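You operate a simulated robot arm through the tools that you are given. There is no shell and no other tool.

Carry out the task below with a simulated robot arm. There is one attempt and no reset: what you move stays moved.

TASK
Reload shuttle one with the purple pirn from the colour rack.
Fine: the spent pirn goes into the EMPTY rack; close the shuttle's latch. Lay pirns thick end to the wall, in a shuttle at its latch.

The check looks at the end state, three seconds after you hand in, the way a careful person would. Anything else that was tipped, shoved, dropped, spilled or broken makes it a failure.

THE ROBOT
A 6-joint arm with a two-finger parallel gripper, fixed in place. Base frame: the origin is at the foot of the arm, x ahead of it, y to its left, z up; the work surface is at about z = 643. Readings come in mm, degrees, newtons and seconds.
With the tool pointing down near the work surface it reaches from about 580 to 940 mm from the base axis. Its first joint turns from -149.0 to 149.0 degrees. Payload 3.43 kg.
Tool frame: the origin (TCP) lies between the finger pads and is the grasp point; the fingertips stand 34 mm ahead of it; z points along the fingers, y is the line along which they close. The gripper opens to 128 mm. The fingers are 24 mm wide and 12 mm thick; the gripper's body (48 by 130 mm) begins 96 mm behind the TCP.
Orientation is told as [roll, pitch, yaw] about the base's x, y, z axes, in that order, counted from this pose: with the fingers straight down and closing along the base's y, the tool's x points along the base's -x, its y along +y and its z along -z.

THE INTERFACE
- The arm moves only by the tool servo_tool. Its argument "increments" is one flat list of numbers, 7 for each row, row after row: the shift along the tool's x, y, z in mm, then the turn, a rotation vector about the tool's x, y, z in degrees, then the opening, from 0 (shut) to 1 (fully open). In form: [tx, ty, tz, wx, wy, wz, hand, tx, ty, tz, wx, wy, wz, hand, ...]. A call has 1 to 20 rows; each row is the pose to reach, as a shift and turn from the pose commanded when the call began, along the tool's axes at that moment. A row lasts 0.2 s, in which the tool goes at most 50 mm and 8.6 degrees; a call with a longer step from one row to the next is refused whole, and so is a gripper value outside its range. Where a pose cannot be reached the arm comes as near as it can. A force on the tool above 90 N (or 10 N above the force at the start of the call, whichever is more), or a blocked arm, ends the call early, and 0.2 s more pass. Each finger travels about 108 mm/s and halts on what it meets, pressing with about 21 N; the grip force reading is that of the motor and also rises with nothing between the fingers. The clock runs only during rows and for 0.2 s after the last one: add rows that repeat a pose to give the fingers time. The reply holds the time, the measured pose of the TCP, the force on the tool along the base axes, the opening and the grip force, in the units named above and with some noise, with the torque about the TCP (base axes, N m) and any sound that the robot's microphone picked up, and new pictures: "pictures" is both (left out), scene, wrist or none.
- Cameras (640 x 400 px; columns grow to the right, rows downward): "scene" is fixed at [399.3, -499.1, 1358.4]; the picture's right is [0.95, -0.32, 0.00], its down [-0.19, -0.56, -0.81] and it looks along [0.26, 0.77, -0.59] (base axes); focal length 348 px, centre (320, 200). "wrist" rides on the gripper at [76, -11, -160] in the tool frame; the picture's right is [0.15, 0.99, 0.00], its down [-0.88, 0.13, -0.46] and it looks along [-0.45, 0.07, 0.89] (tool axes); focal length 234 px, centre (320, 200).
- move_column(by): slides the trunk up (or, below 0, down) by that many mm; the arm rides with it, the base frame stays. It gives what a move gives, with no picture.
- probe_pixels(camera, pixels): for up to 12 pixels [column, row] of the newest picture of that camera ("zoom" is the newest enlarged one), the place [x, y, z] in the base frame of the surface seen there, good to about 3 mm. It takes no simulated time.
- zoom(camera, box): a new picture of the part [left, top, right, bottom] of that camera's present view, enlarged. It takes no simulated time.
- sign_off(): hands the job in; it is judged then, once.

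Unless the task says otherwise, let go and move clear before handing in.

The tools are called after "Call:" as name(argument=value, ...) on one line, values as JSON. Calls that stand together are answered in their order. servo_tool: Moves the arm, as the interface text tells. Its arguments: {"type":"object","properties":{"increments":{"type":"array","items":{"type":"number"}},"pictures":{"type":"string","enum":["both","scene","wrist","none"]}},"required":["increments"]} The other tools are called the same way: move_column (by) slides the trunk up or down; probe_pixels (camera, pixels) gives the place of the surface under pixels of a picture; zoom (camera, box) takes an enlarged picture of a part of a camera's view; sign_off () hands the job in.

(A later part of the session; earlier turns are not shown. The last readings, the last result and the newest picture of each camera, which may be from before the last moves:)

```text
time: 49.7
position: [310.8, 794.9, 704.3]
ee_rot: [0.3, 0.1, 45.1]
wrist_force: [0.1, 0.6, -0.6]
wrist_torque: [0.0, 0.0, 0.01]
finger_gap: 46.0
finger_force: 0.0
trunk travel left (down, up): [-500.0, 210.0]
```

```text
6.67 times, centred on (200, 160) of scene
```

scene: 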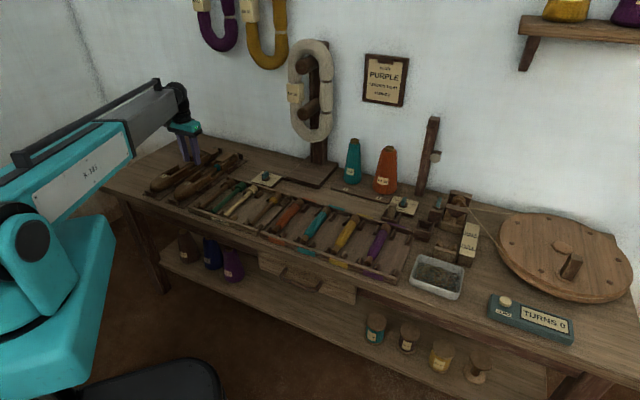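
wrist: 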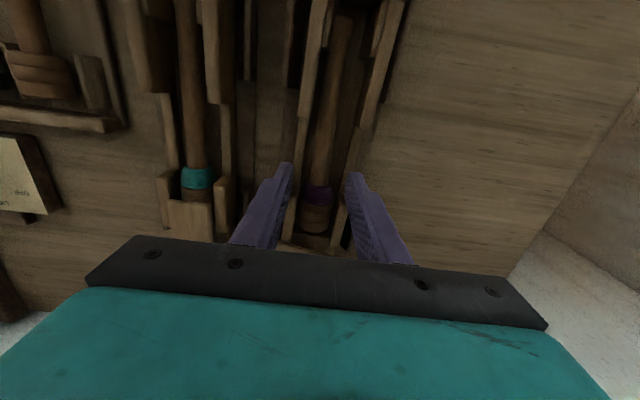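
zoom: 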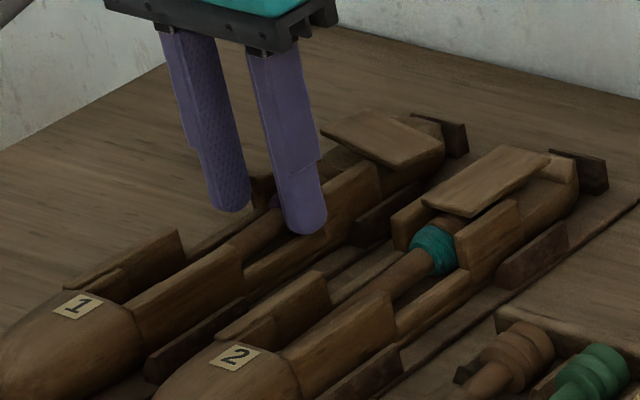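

Aligned over the collar. Lower 4.5 mm and close.

Call:
servo_tool(increments=[1, 0, 3, 0, 0, 0, 0.36, 1, 0, 4.8, 0, 0, 0, 0.36, 1, 0, 4.8, 0, 0, 0, 0.25, 1, 0, 4.8, 0, 0, 0, 0.15, 1, 0, 4.8, 0, 0, 0, 0.08, 1, 0, 4.8, 0, 0, 0, 0.08])

Call:
zoom(camera="wrist", box=[250, 80, 400, 230])

Call:
zoom(camera="scene", box=[160, 130, 240, 190])

```text
time: 51.1
position: [309.0, 792.2, 700.1]
ee_rot: [0.2, 0.0, 45.2]
wrist_force: [-0.3, -0.2, 0.2]
wrist_torque: [0.0, -0.03, 0.0]
finger_gap: 16.1
finger_force: 21.2
trunk travel left (down, up): [-500.0, 210.0]
```

scene: 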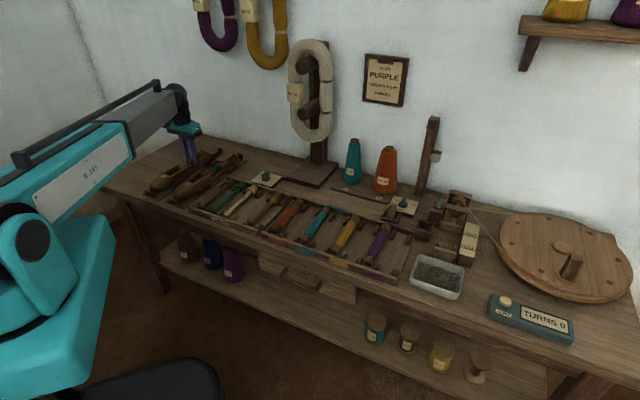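
wrist: 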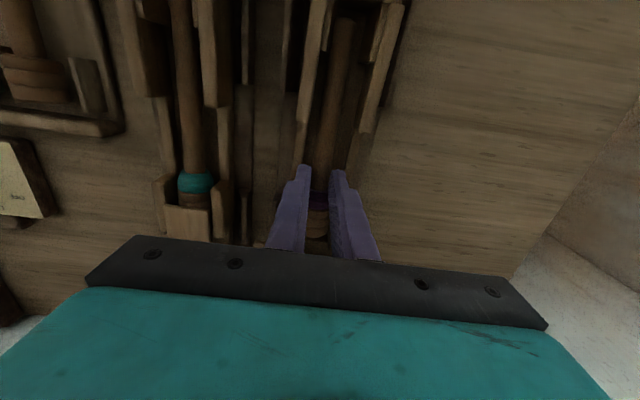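

```text
2.67 times, centred on (325, 155) of wrist
```

zoom: 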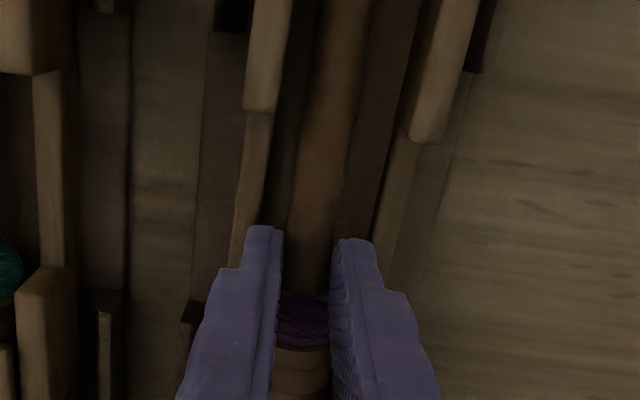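

```text
6.67 times, centred on (200, 160) of scene
```

zoom: 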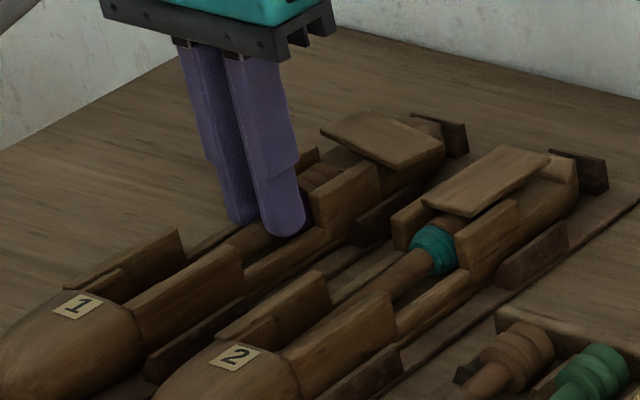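

Gripped at 16.1 mm just by the collar. Lift 20 mm slowly and check that it comes.

Call:
servo_tool(increments=[0, 0, -3, 0, 0, 0, 0.06, 0, 0, -7, 0, 0, 0, 0.06, 0, 0, -13, 0, 0, 0, 0.06, 0, 0, -20, 0, 0, 0, 0.06, 0, 0, -20, 0, 0, 0, 0.06])

Call:
zoom(camera="wrist", box=[250, 0, 400, 230])

Call:
zoom(camera="scene", box=[150, 130, 246, 200])

```text
time: 52.3
position: [308.0, 792.4, 720.5]
ee_rot: [0.2, 0.1, 45.1]
wrist_force: [0.0, 0.4, 0.4]
wrist_torque: [0.0, 0.0, -0.02]
finger_gap: 16.5
finger_force: 20.6
trunk travel left (down, up): [-500.0, 210.0]
```

scene: 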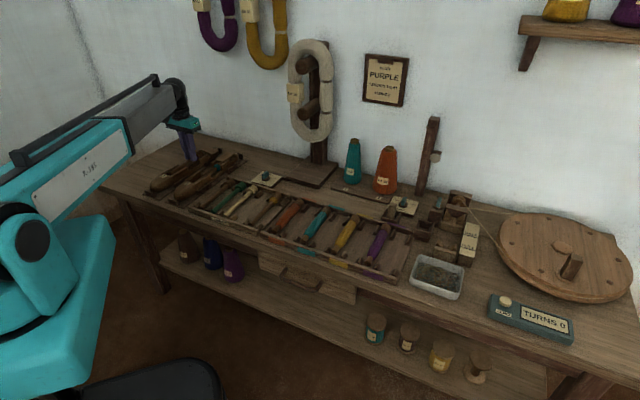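
wrist: 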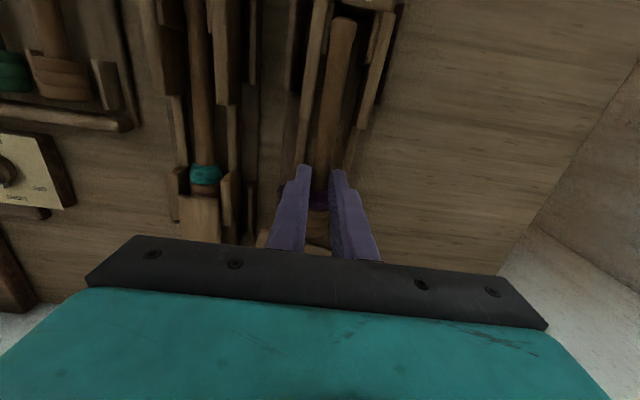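

```text
1.74 times, centred on (325, 115) of wrist
```

zoom: 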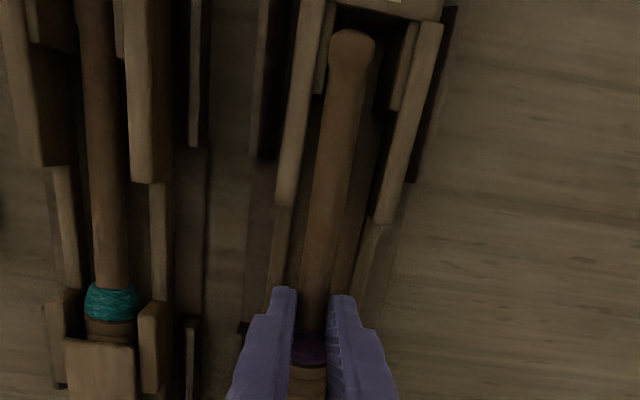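

```text
5.71 times, centred on (198, 165) of scene
```

zoom: 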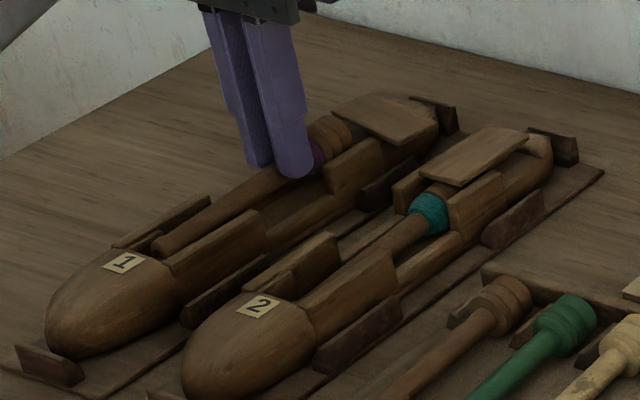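

The pirn is up, level and held. I raise it and carry it across to above the empty slot of the EMPTY rack.

Call:
servo_tool(increments=[0, 0, -25, 0, 0, 0, 0.06, 0, 0, -55, 0, 0, 0, 0.06, 0, 0, -85, 0, 0, 0, 0.06, 3, -15, -95, 0, 0, 0, 0.06, 10, -42, -95, 0, 0, 0, 0.06, 17, -73, -95, 0, 0, 0, 0.06, 24, -104, -95, 0, 0, 0, 0.06, 31, -135, -95, 0, 0, 0, 0.06, 38, -166, -95, 0, 0, 0, 0.06, 45, -197, -95, 0, 0, 0, 0.06, 52, -228, -95, 0, 0, 0, 0.06, 59, -259, -95, 0, 0, 0, 0.06, 66, -290, -95, 0, 0, 0, 0.06, 73, -321, -95, 0, 0, 0, 0.06, 80, -350, -95, 0, 0, 0, 0.06, 85, -367.7, -95, 0, 0, 0, 0.06, 85, -367.7, -95, 0, 0, 0, 0.06])

Call:
zoom(camera="wrist", box=[200, 0, 460, 240])

Call:
zoom(camera="scene", box=[190, 130, 310, 240])

```text
time: 55.9
position: [510.3, 473.8, 812.0]
ee_rot: [0.3, -0.1, 45.3]
wrist_force: [-1.2, 0.7, -0.1]
wrist_torque: [0.0, 0.02, 0.0]
finger_gap: 16.1
finger_force: 21.4
trunk travel left (down, up): [-500.0, 210.0]
```

scene: 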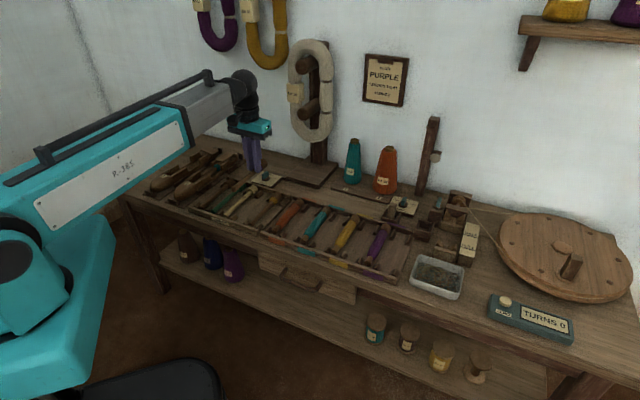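
wrist: 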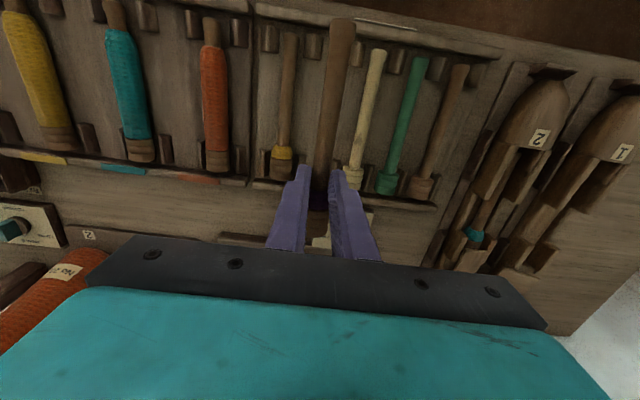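

```text
1.67 times, centred on (330, 120) of wrist
```

zoom: 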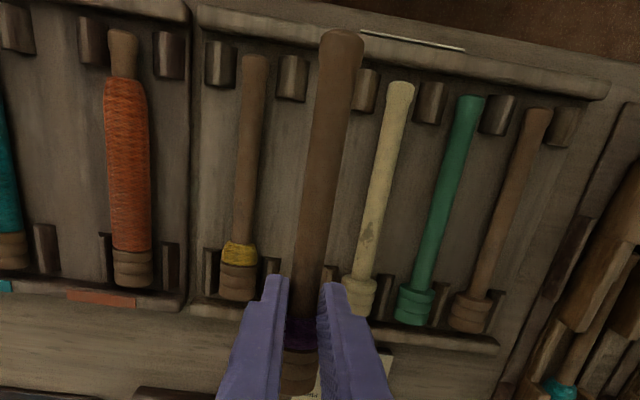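

```text
3.64 times, centred on (250, 185) of scene
```

zoom: 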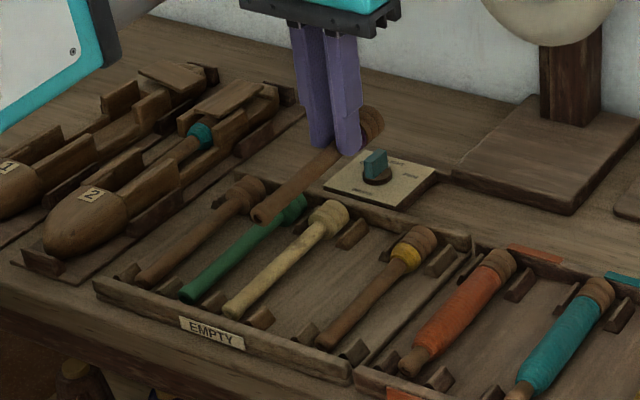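

The pirn hangs over the empty slot (between white and yellow-collared pirns). I check cleat and neighbour positions from this view.

Call:
probe_pixels(camera="wrist", pixels=[[314, 47], [357, 53], [290, 60], [284, 130], [281, 155], [380, 55], [366, 108], [355, 178], [345, 30], [332, 110], [263, 160], [282, 170]])

```text
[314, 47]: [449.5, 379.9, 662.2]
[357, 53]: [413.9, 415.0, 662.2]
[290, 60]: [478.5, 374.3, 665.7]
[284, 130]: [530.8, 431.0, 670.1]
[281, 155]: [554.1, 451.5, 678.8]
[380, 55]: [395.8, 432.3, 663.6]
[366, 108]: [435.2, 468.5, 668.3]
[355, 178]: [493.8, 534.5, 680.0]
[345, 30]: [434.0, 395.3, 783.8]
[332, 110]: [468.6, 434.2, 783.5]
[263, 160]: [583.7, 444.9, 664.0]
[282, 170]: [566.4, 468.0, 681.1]
```

Slot centre ≈ v −24.8 and neighbours' tips at u≈579; small correction, then lower to just above the resting height.

Call:
servo_tool(increments=[1.5, 0.5, 25, 0, 0, 0.2, 0.06, 3, 1, 50, 0, 0, 0.3, 0.06, 3, 1, 75, 0, 0, 0.3, 0.06, 3, 1, 95, 0, 0, 0.3, 0.06, 3, 1, 108, 0, 0, 0.3, 0.06, 3, 1, 113, 0, 0, 0.3, 0.06, 3, 1, 113, 0, 0, 0.3, 0.06])

Call:
zoom(camera="wrist", box=[220, 0, 440, 240])

Call:
zoom(camera="scene", box=[205, 165, 305, 240])

```text
time: 57.5
position: [506.1, 470.8, 700.0]
ee_rot: [0.2, 0.1, 44.8]
wrist_force: [-0.1, 0.1, 0.2]
wrist_torque: [0.02, 0.0, 0.0]
finger_gap: 16.2
finger_force: 20.9
trunk travel left (down, up): [-500.0, 210.0]
```

scene: 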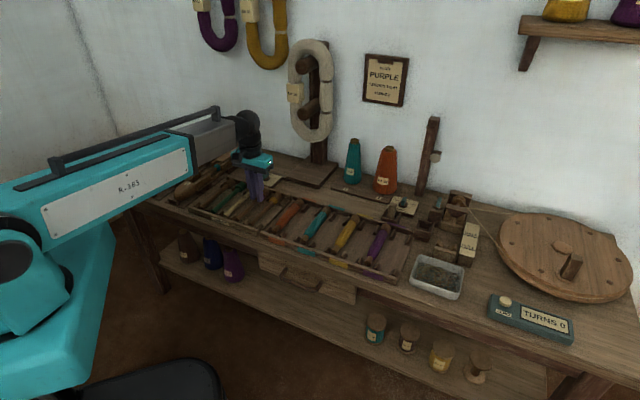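
wrist: 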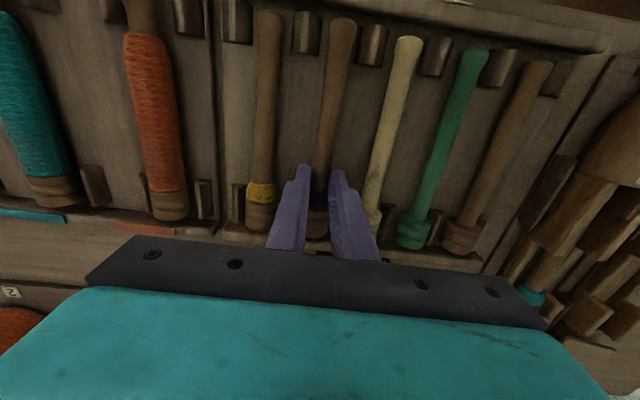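

```text
1.67 times, centred on (330, 120) of wrist
```

zoom: 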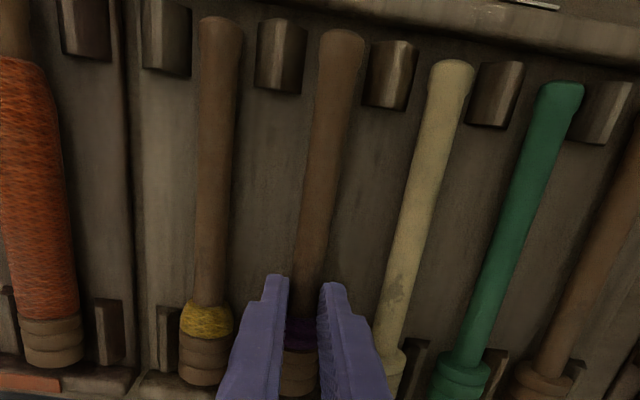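

```text
5.33 times, centred on (255, 202) of scene
```

zoom: 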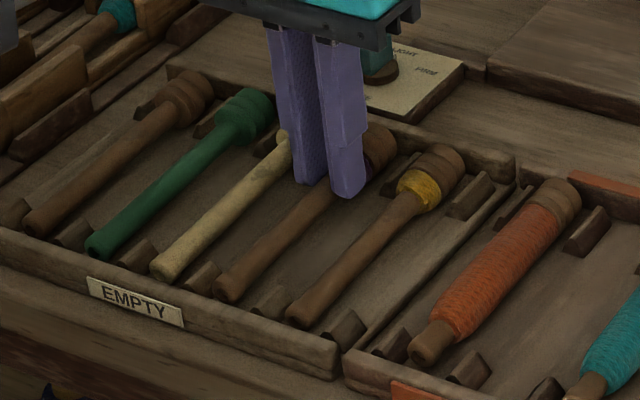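

The pirn lines up exactly between its cleats. Lower the last 8 mm and check the contact force.

Call:
servo_tool(increments=[0, 0, 3, 0, 0, 0, 0.06, 0, 0, 6, 0, 0, 0, 0.06, 0, 0, 8, 0, 0, 0, 0.06, 0, 0, 8.5, 0, 0, 0, 0.06], pictures="none")

```text
time: 58.5
position: [506.9, 471.5, 693.5]
ee_rot: [0.2, -0.1, 45.0]
wrist_force: [1.9, 1.4, 15.4]
wrist_torque: [0.02, -0.08, -0.05]
finger_gap: 15.9
finger_force: 21.3
trunk travel left (down, up): [-500.0, 210.0]
```

Contact at z≈693.5: it rests. Ease 1 mm, release and rise straight up.

Call:
servo_tool(increments=[0, 0, -1.2, 0, 0, 0, 0.06, 0, 0, -1.2, 0, 0, 0, 0.15, 0, 0, -1.2, 0, 0, 0, 0.24, 0, 0, -1.2, 0, 0, 0, 0.26, 0, 0, -12, 0, 0, 0, 0.26, 0, 0, -40, 0, 0, 0, 0.26, 0, 0, -80, 0, 0, 0, 0.3, 0, 0, -120, 0, 0, 0, 0.4])

Call:
zoom(camera="scene", box=[205, 165, 305, 240])

Call:
zoom(camera="wrist", box=[220, 0, 440, 240])

```text
time: 60.3
position: [508.4, 471.2, 812.5]
ee_rot: [0.2, 0.0, 44.9]
wrist_force: [-0.8, -0.2, 0.0]
wrist_torque: [0.01, 0.02, -0.01]
finger_gap: 51.1
finger_force: 0.0
trunk travel left (down, up): [-500.0, 210.0]
```

scene: 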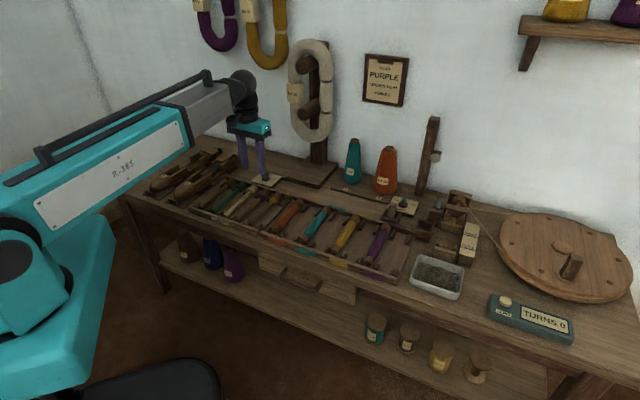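
wrist: 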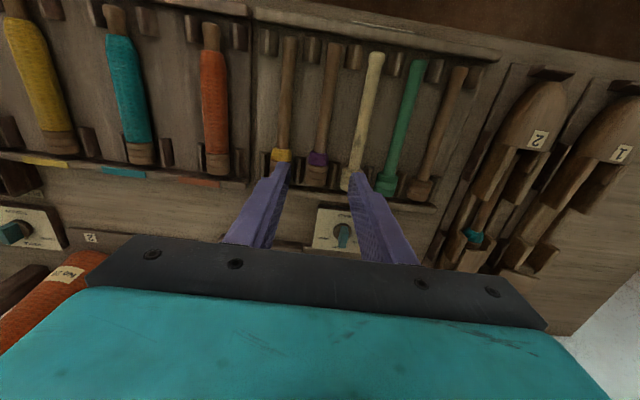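

```text
5.33 times, centred on (255, 202) of scene
```

zoom: 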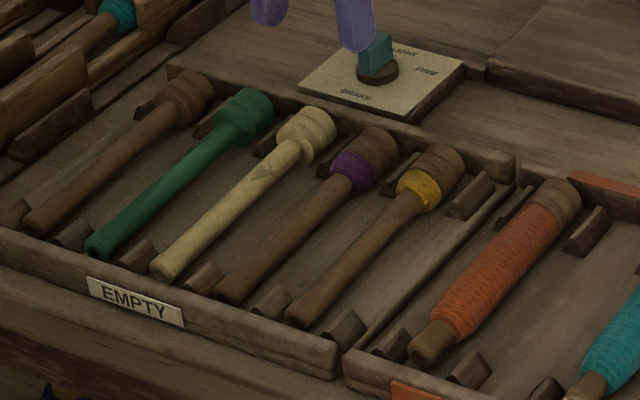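

```text
1.67 times, centred on (330, 120) of wrist
```

zoom: 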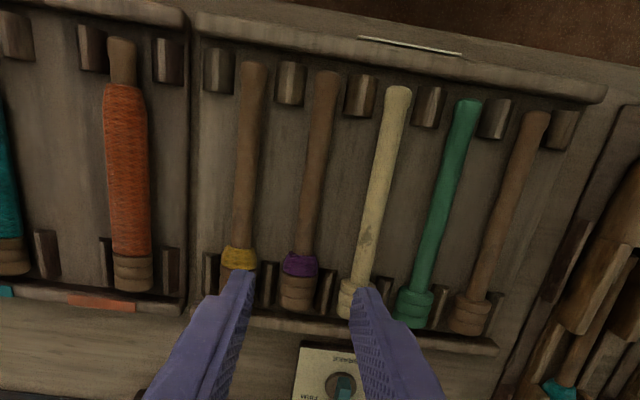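

The spent pirn rests neatly in the EMPTY rack. Now I carry the empty hand over to the purple pirn.

Call:
servo_tool(increments=[0, -20, -10, 0, 0, 0, 0.4, 2, -55, -20, 0, 0, 0, 0.45, 4, -95, -20, 0, 0, 0, 0.5, 6, -135, -20, 0, 0, 0, 0.5, 8, -175, -20, 0, 0, 0, 0.5, 10, -215, -20, 0, 0, 0, 0.5, 12, -255, -20, 0, 0, 0, 0.5, 14, -295, -20, 0, 0, 0, 0.5, 16, -335, -20, 0, 0, 0, 0.5, 18, -375, -20, 0, 0, 0, 0.5, 20, -410, -10, 0, 0, 0, 0.5, 20.7, -432, 0, 0, 0, 0, 0.5, 20.7, -432, 0, 0, 0, 0, 0.5])

Call:
zoom(camera="wrist", box=[230, 0, 430, 200])

```text
time: 63.1
position: [798.0, 148.2, 809.3]
ee_rot: [0.2, 0.0, 44.9]
wrist_force: [1.0, 0.1, -0.1]
wrist_torque: [0.04, 0.0, -0.01]
finger_gap: 64.1
finger_force: 0.0
trunk travel left (down, up): [-500.0, 210.0]
```

scene: 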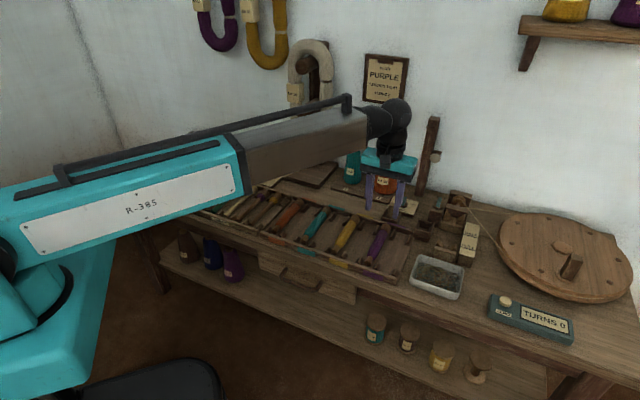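
wrist: 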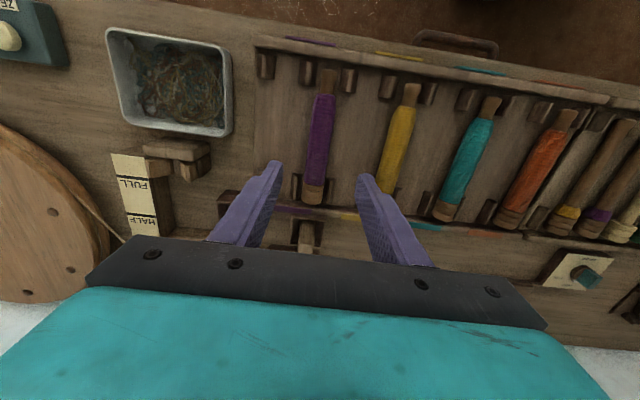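

```text
2.00 times, centred on (330, 100) of wrist
```

zoom: 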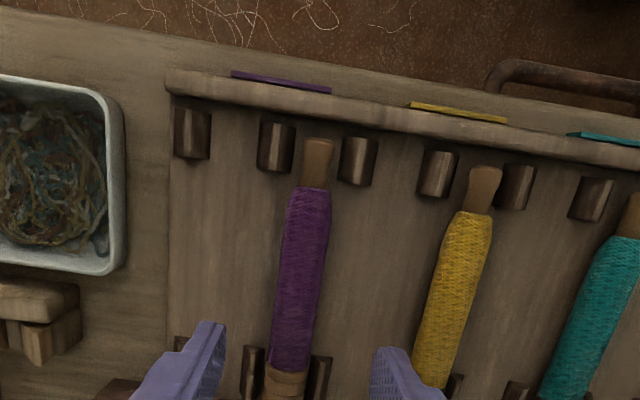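

Call:
probe_pixels(camera="zoom", pixels=[[318, 144], [315, 175], [311, 205], [302, 260], [296, 310], [290, 360], [286, 380], [270, 300], [318, 310], [276, 145], [358, 160], [340, 280]])

Call:
probe_pixels(camera="wrist", pixels=[[312, 185], [311, 195], [310, 202], [322, 100], [318, 130], [314, 165], [298, 185], [330, 190]])

```text
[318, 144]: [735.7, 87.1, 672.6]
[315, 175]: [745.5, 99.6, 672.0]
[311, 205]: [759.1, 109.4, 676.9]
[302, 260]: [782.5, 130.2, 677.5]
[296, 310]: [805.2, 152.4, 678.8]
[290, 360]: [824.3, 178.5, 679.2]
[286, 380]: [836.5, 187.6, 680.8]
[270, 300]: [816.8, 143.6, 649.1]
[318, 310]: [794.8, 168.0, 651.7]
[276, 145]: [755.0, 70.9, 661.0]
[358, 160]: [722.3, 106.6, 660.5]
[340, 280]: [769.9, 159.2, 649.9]
```

```text
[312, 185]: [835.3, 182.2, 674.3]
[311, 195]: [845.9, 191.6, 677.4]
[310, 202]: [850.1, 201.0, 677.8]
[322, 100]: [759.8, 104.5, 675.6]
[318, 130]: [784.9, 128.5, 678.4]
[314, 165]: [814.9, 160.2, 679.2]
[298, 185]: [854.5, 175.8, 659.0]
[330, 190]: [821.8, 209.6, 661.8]
```

Purple pirn axis at v≈−460, u 580–745, yarn radius ≈15, axis z≈663. I descend at u≈672 to z≈699 first.

Call:
servo_tool(increments=[-1.5, -0.5, 30, 0, 0, 0, 0.42, -3, -0.5, 60, 0, 0, 0, 0.42, -3, -0.5, 90, 0, 0, 0, 0.42, -3, -0.5, 108, 0, 0, 0, 0.42, -3, -0.5, 108, 0, 0, 0, 0.42])

Call:
zoom(camera="wrist", box=[230, 40, 430, 240])

Call:
zoom(camera="scene", box=[330, 180, 430, 280])

```text
time: 64.3
position: [797.8, 152.5, 700.7]
ee_rot: [0.3, 0.0, 44.8]
wrist_force: [0.0, -1.2, 0.6]
wrist_torque: [-0.01, 0.01, -0.01]
finger_gap: 53.7
finger_force: 0.2
trunk travel left (down, up): [-500.0, 210.0]
```

scene: 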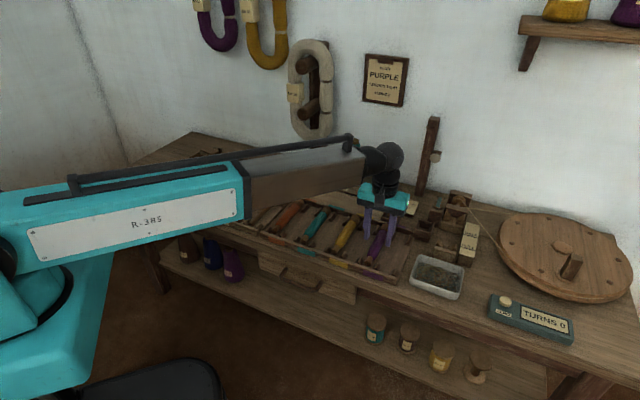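
wrist: 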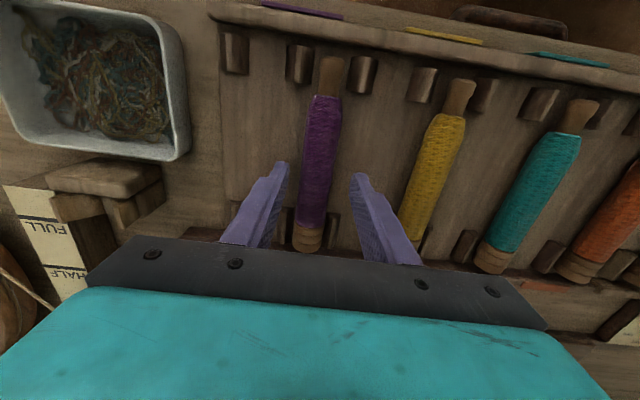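

```text
2.00 times, centred on (330, 140) of wrist
```

zoom: 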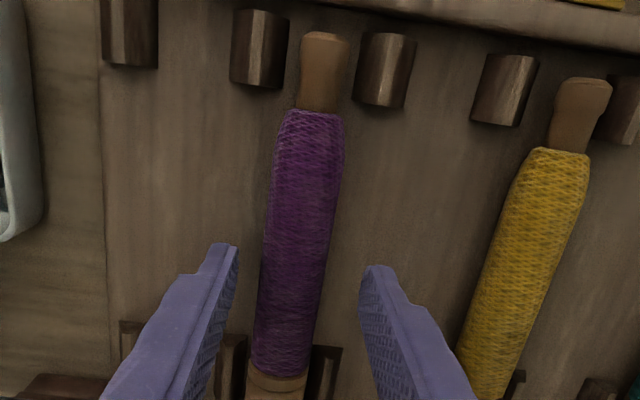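

```text
4.00 times, centred on (380, 230) of scene
```

zoom: 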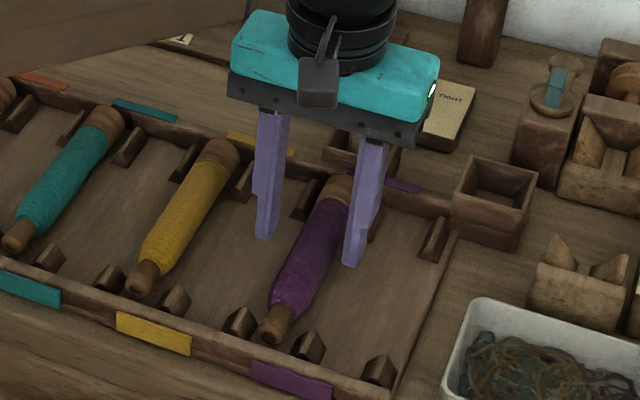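

Centred on the pirn. Lower to z≈694 and close on the yarn.

Call:
servo_tool(increments=[0, 0, 4, 0, 0, 0, 0.42, 0, 0, 6.8, 0, 0, 0, 0.42, 0, 0, 6.8, 0, 0, 0, 0.32, 0, 0, 6.8, 0, 0, 0, 0.22, 0, 0, 6.8, 0, 0, 0, 0.14, 0, 0, 6.8, 0, 0, 0, 0.14], pictures="wrist")

Call:
zoom(camera="wrist", box=[230, 40, 430, 240])

```text
time: 65.7
position: [798.8, 152.9, 694.0]
ee_rot: [0.2, -0.1, 44.9]
wrist_force: [0.6, -0.2, 0.8]
wrist_torque: [0.01, -0.02, 0.01]
finger_gap: 27.3
finger_force: 20.7
trunk travel left (down, up): [-500.0, 210.0]
```

wrist: 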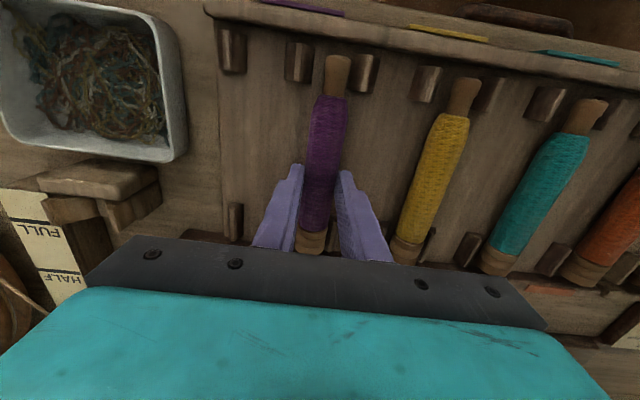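

```text
2.00 times, centred on (330, 140) of wrist
```

zoom: 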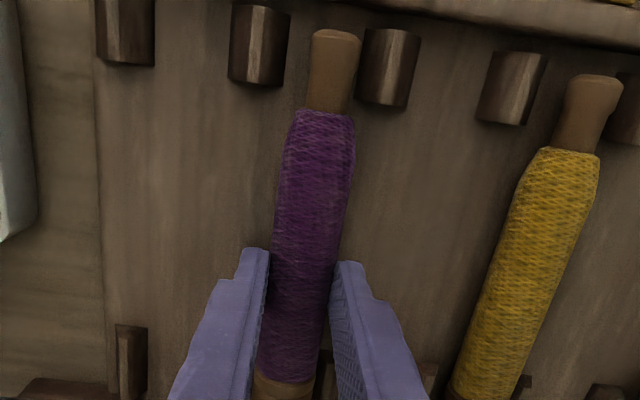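

Gripped (27.3 mm). Lift 25 mm and check.

Call:
servo_tool(increments=[0, 0, -3, 0, 0, 0, 0.12, 0, 0, -8, 0, 0, 0, 0.12, 0, 0, -16, 0, 0, 0, 0.12, 0, 0, -25, 0, 0, 0, 0.12, 0, 0, -25, 0, 0, 0, 0.12])

Call:
zoom(camera="scene", box=[330, 180, 430, 280])

Call:
zoom(camera="wrist", box=[230, 40, 430, 240])

```text
time: 66.9
position: [798.6, 152.1, 719.7]
ee_rot: [0.1, 0.0, 44.9]
wrist_force: [-0.1, -0.4, -1.2]
wrist_torque: [0.01, -0.02, 0.03]
finger_gap: 27.1
finger_force: 21.1
trunk travel left (down, up): [-500.0, 210.0]
```

scene: 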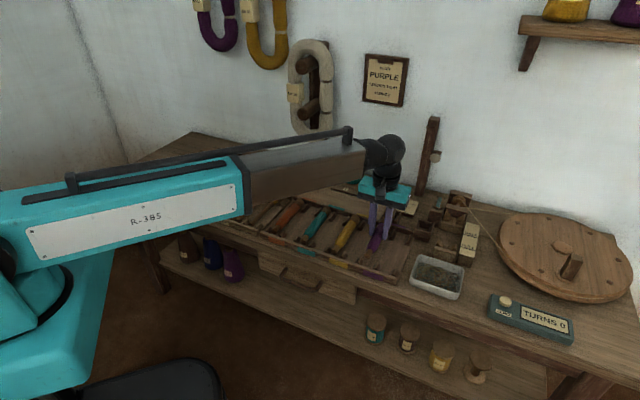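
wrist: 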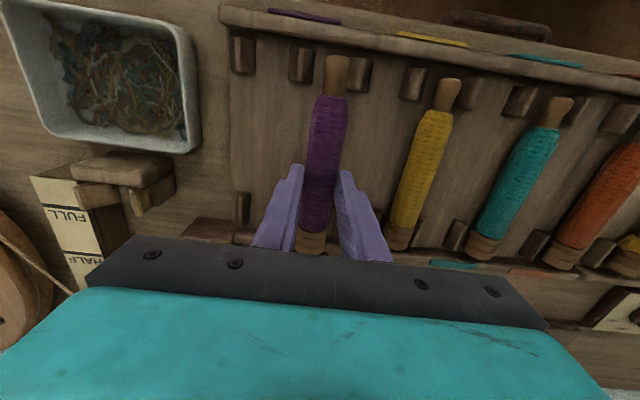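

```text
4.00 times, centred on (380, 230) of scene
```

zoom: 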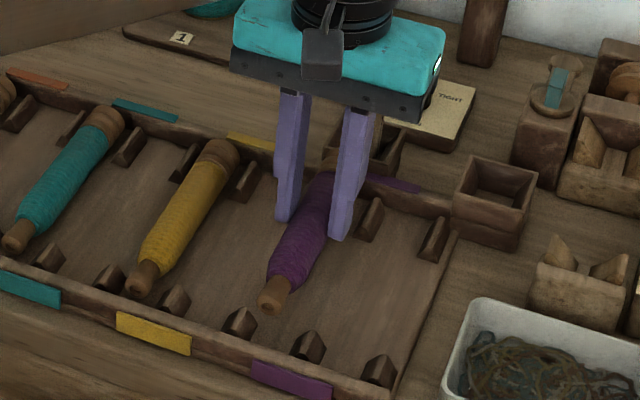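

```text
2.00 times, centred on (330, 140) of wrist
```

zoom: 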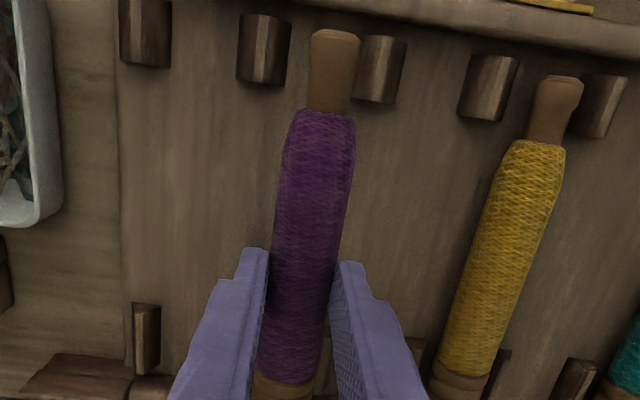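

Held level. Rise and carry it toward shuttle 1 (first leg).

Call:
servo_tool(increments=[0, 0, -30, 0, 0, 0, 0.12, 0, 0, -65, 0, 0, 0, 0.12, 0, 5, -100, 0, 0, 0, 0.12, -2, 25, -115, 0, 0, 0, 0.12, -6, 60, -115, 0, 0, 0, 0.12, -10, 100, -115, 0, 0, 0, 0.12, -14, 140, -115, 0, 0, 0, 0.12, -18, 180, -115, 0, 0, 0, 0.12, -22, 220, -115, 0, 0, 0, 0.12, -26, 260, -115, 0, 0, 0, 0.12, -30, 300, -115, 0, 0, 0, 0.12, -34, 340, -115, 0, 0, 0, 0.12, -38, 380, -115, 0, 0, 0, 0.12, -42, 420, -115, 0, 0, 0, 0.12, -46, 460, -115, 0, 0, 0, 0.12, -50, 500, -115, 0, 0, 0, 0.12, -54, 540, -115, 0, 0, 0, 0.12, -57, 570, -115, 0, 0, 0, 0.12, -59, 590, -115, 0, 0, 0, 0.12], pictures="scene")

```text
time: 70.9
position: [425.0, 613.5, 841.4]
ee_rot: [0.3, 0.1, 45.0]
wrist_force: [-0.3, 0.0, -0.8]
wrist_torque: [-0.01, 0.02, 0.0]
finger_gap: 27.3
finger_force: 20.3
trunk travel left (down, up): [-500.0, 210.0]
```

scene: 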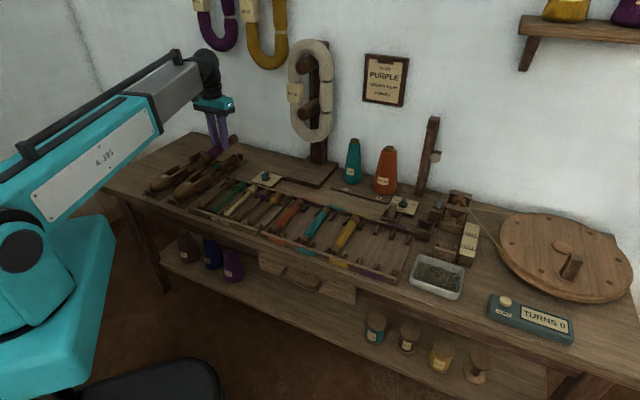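

Second leg to above shuttle 1.

Call:
servo_tool(increments=[-4, 35, 0, 0, 0, 0, 0.12, -8, 75, 0, 0, 0, 0, 0.12, -12, 115, 0, 0, 0, 0, 0.12, -16, 155, 0, 0, 0, 0, 0.12, -20, 190, 0, 0, 0, 0, 0.12, -22.7, 210.7, 0, 0, 0, 0, 0.12, -22.7, 210.7, 0, 0, 0, 0, 0.12])

Call:
zoom(camera="wrist", box=[220, 0, 440, 220])

Call:
zoom(camera="scene", box=[140, 120, 250, 210])

```text
time: 72.5
position: [292.4, 776.0, 837.9]
ee_rot: [0.3, -0.1, 44.8]
wrist_force: [0.4, 0.3, -0.6]
wrist_torque: [0.0, 0.03, -0.02]
finger_gap: 27.4
finger_force: 20.7
trunk travel left (down, up): [-500.0, 210.0]
```

scene: 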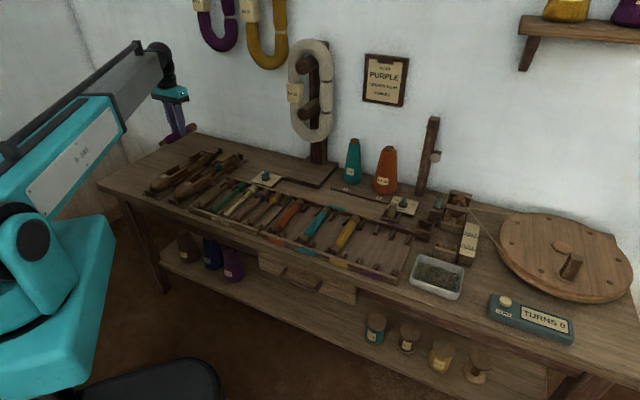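
wrist: 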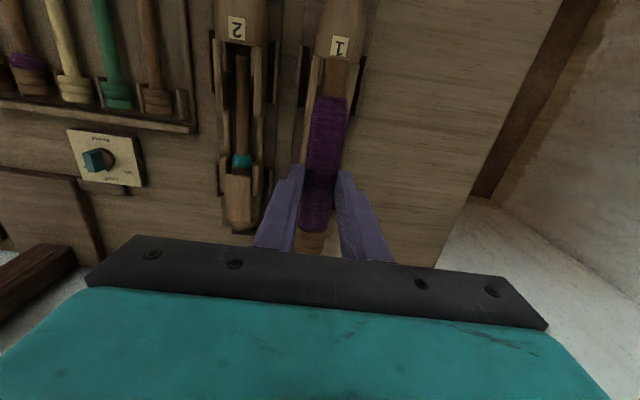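

```text
1.82 times, centred on (330, 110) of wrist
```

zoom: 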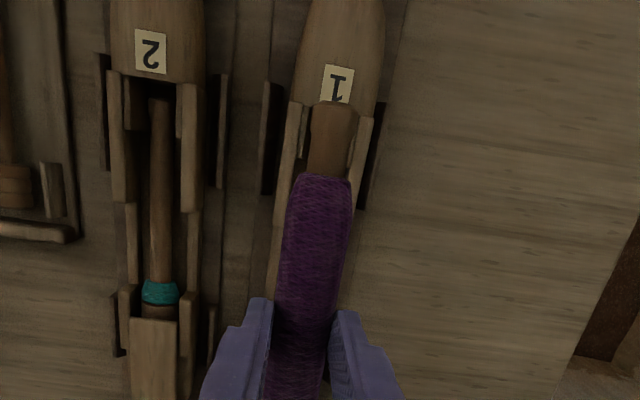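

```text
4.44 times, centred on (195, 165) of scene
```

zoom: 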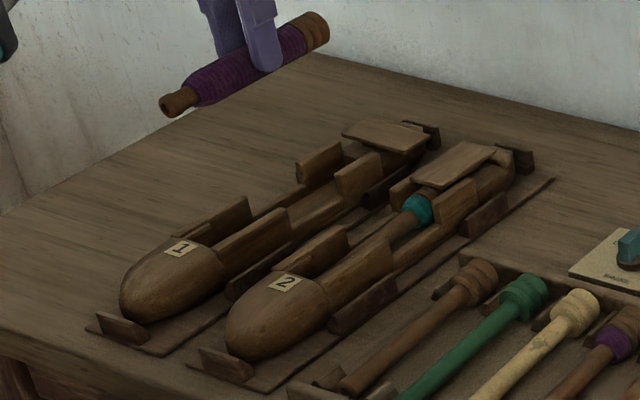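

The pirn hangs level above shuttle 1. I probe the empty shuttle's cheeks and rims from the scene camera for alignment.

Call:
zoom(camera="scene", box=[155, 140, 235, 200])

```text
6.67 times, centred on (195, 170) of scene
```

zoom: 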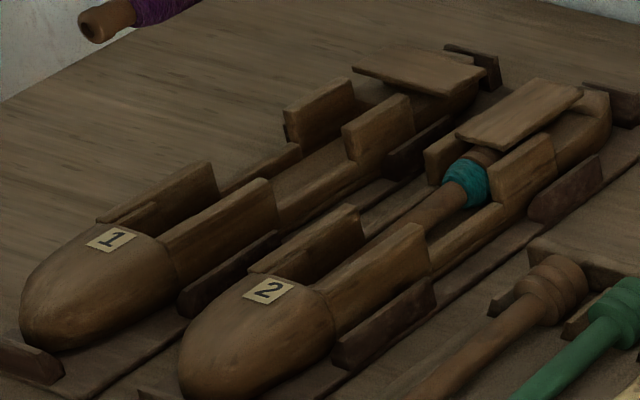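

Call:
probe_pixels(camera="zoom", pixels=[[110, 238], [375, 120], [345, 132], [405, 98], [318, 98], [290, 108], [350, 82], [325, 188], [280, 150], [215, 210], [155, 190], [330, 155]])

Call:
probe_pixels(camera="wrist", pixels=[[340, 45], [300, 100], [352, 100], [306, 75], [360, 75], [335, 62], [324, 120], [322, 160], [338, 55]])

```text
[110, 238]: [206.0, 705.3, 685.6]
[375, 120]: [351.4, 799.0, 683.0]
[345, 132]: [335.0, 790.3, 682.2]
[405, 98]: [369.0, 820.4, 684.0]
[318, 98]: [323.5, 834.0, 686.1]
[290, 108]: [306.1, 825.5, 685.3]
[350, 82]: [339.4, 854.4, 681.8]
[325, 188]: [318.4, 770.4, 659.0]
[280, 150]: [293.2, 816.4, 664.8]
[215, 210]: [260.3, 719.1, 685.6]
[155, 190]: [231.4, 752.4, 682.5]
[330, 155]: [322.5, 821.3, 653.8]
```

```text
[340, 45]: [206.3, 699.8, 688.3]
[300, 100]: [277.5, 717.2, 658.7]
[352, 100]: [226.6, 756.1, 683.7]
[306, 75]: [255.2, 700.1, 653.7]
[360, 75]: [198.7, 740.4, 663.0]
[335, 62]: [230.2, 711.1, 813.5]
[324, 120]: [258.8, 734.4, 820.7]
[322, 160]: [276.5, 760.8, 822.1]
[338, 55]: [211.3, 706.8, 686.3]
```

Cavity axis runs from (u 694, v 346) to (u 820, v 342), i.e. about 1.7° skewed; I match it (u≈757, v≈344, yaw 43.5) and descend to ~6 mm above the seat.

Call:
servo_tool(increments=[-0.8, 1, 30, 0, 0, 0.7, 0.12, -1.7, 2, 60, 0, 0, 1.3, 0.12, -1.7, 2, 85, 0, 0, 1.3, 0.12, -1.7, 2, 105, 0, 0, 1.3, 0.12, -1.7, 2, 105, 0, 0, 1.3, 0.12])

Call:
zoom(camera="wrist", box=[230, 0, 410, 240])

Call:
zoom(camera="scene", box=[155, 130, 235, 190])

```text
time: 73.7
position: [292.6, 778.5, 734.6]
ee_rot: [0.2, 0.0, 43.6]
wrist_force: [-0.6, -0.7, -0.6]
wrist_torque: [-0.02, 0.04, -0.01]
finger_gap: 27.1
finger_force: 20.6
trunk travel left (down, up): [-500.0, 210.0]
```

scene: 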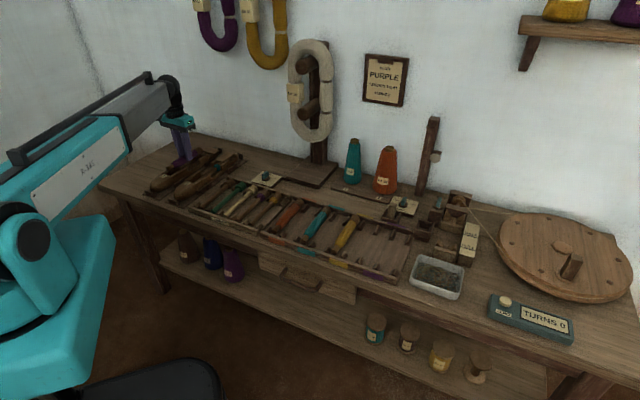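
wrist: 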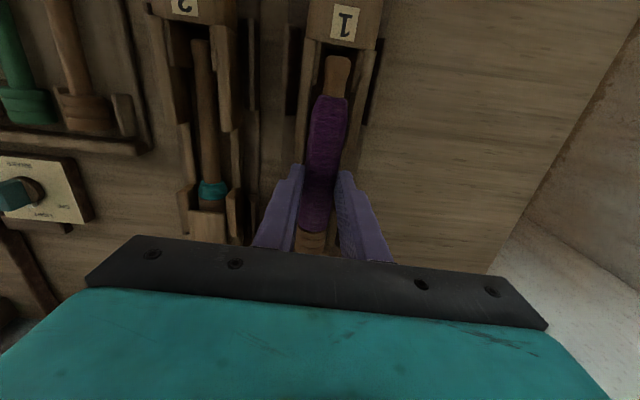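

```text
1.67 times, centred on (320, 120) of wrist
```

zoom: 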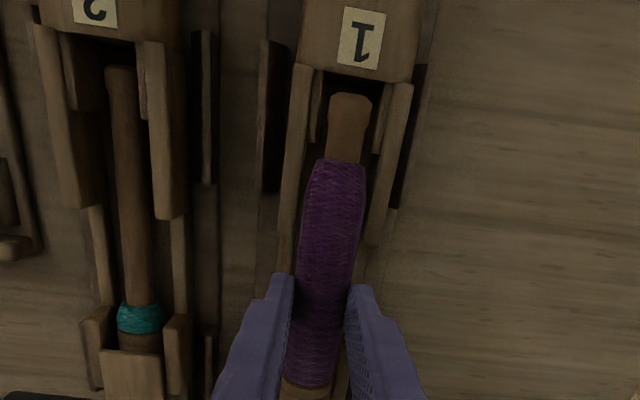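

```text
6.67 times, centred on (195, 160) of scene
```

zoom: 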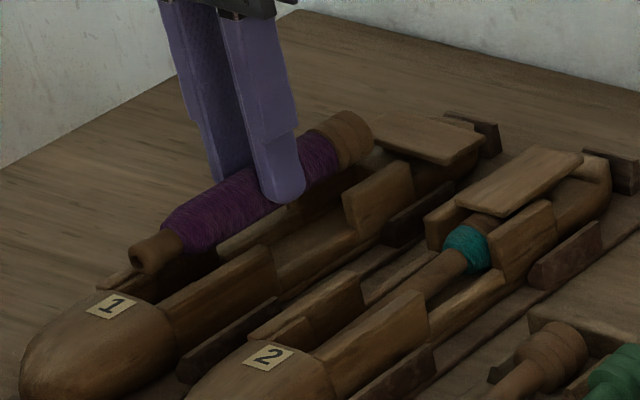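

Alignment looks right at both ends (tip centred at zoom (350,100) in the cavity, butt clear of the flap). Lower to ~5 mm above the seat.

Call:
servo_tool(increments=[0, 0, 10, 0, 0, 0, 0.12, 0, 0, 18, 0, 0, 0, 0.12, 0, 0, 25, 0, 0, 0, 0.12, 0, 0, 28, 0, 0, 0, 0.12, 0, 0, 28, 0, 0, 0, 0.12])

Call:
zoom(camera="wrist", box=[230, 0, 410, 240])

Call:
zoom(camera="scene", box=[155, 130, 235, 190])

```text
time: 74.9
position: [294.1, 781.7, 705.9]
ee_rot: [0.2, 0.0, 43.6]
wrist_force: [0.1, -0.3, -0.2]
wrist_torque: [0.02, -0.06, -0.02]
finger_gap: 27.2
finger_force: 21.0
trunk travel left (down, up): [-500.0, 210.0]
```

scene: 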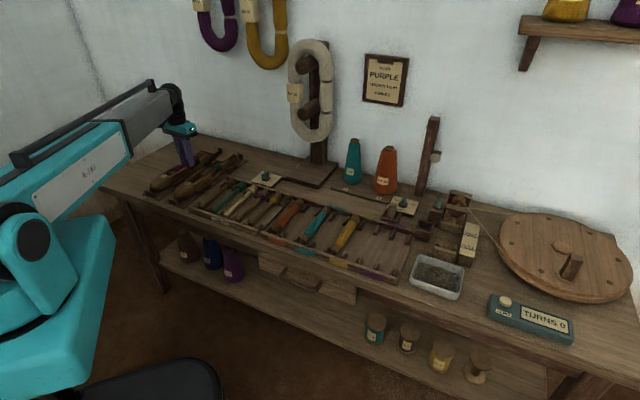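
wrist: 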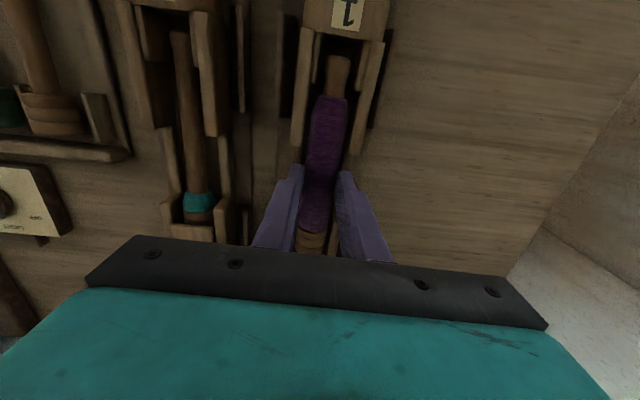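

```text
1.67 times, centred on (320, 120) of wrist
```

zoom: 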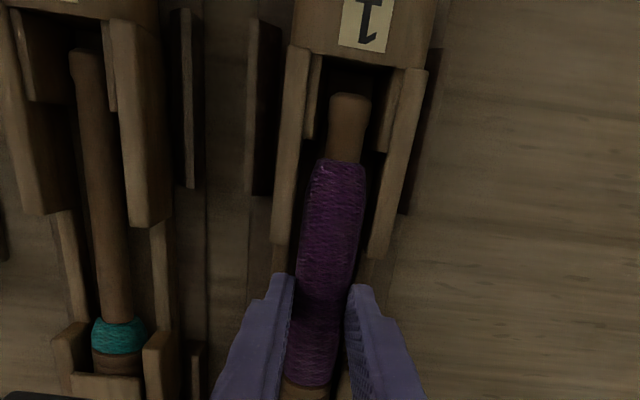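

```text
6.67 times, centred on (195, 160) of scene
```

zoom: 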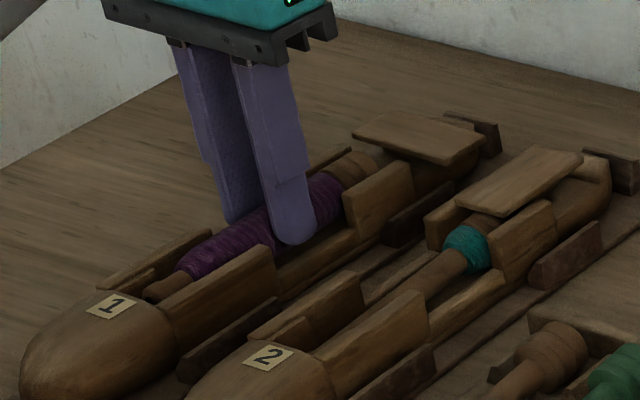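

Everything is clear; lower the last ~5.5 mm and read the force.

Call:
servo_tool(increments=[0, 0, 2, 0, 0, 0, 0.12, 0, 0, 4, 0, 0, 0, 0.12, 0, 0, 5.5, 0, 0, 0, 0.12, 0, 0, 5.5, 0, 0, 0, 0.12], pictures="wrist")

Call:
zoom(camera="scene", box=[155, 130, 235, 190])

```text
time: 75.9
position: [291.8, 781.0, 701.1]
ee_rot: [0.3, -0.1, 43.6]
wrist_force: [0.3, -0.3, 0.1]
wrist_torque: [0.02, 0.0, 0.0]
finger_gap: 27.5
finger_force: 21.1
trunk travel left (down, up): [-500.0, 210.0]
```

wrist: 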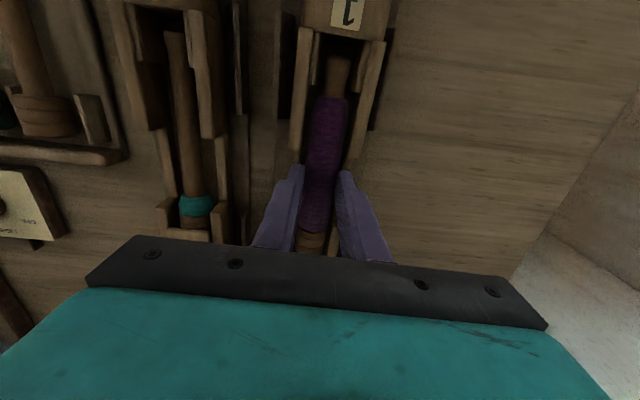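

```text
6.67 times, centred on (195, 160) of scene
```

zoom: 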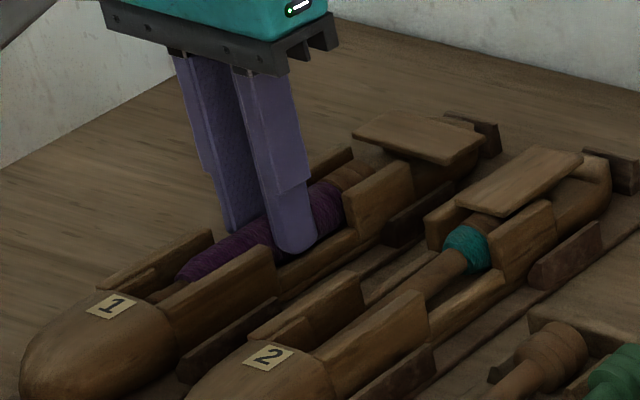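

No contact yet; lower another 2.5 mm carefully.

Call:
servo_tool(increments=[0, 0, 1, 0, 0, 0, 0.12, 0, 0, 2, 0, 0, 0, 0.12, 0, 0, 2.7, 0, 0, 0, 0.12], pictures="none")

```text
time: 76.7
position: [292.8, 781.4, 700.5]
ee_rot: [0.3, -0.1, 43.6]
wrist_force: [0.6, 3.5, 13.4]
wrist_torque: [0.02, 0.09, -0.06]
finger_gap: 27.4
finger_force: 21.1
trunk travel left (down, up): [-500.0, 210.0]
```

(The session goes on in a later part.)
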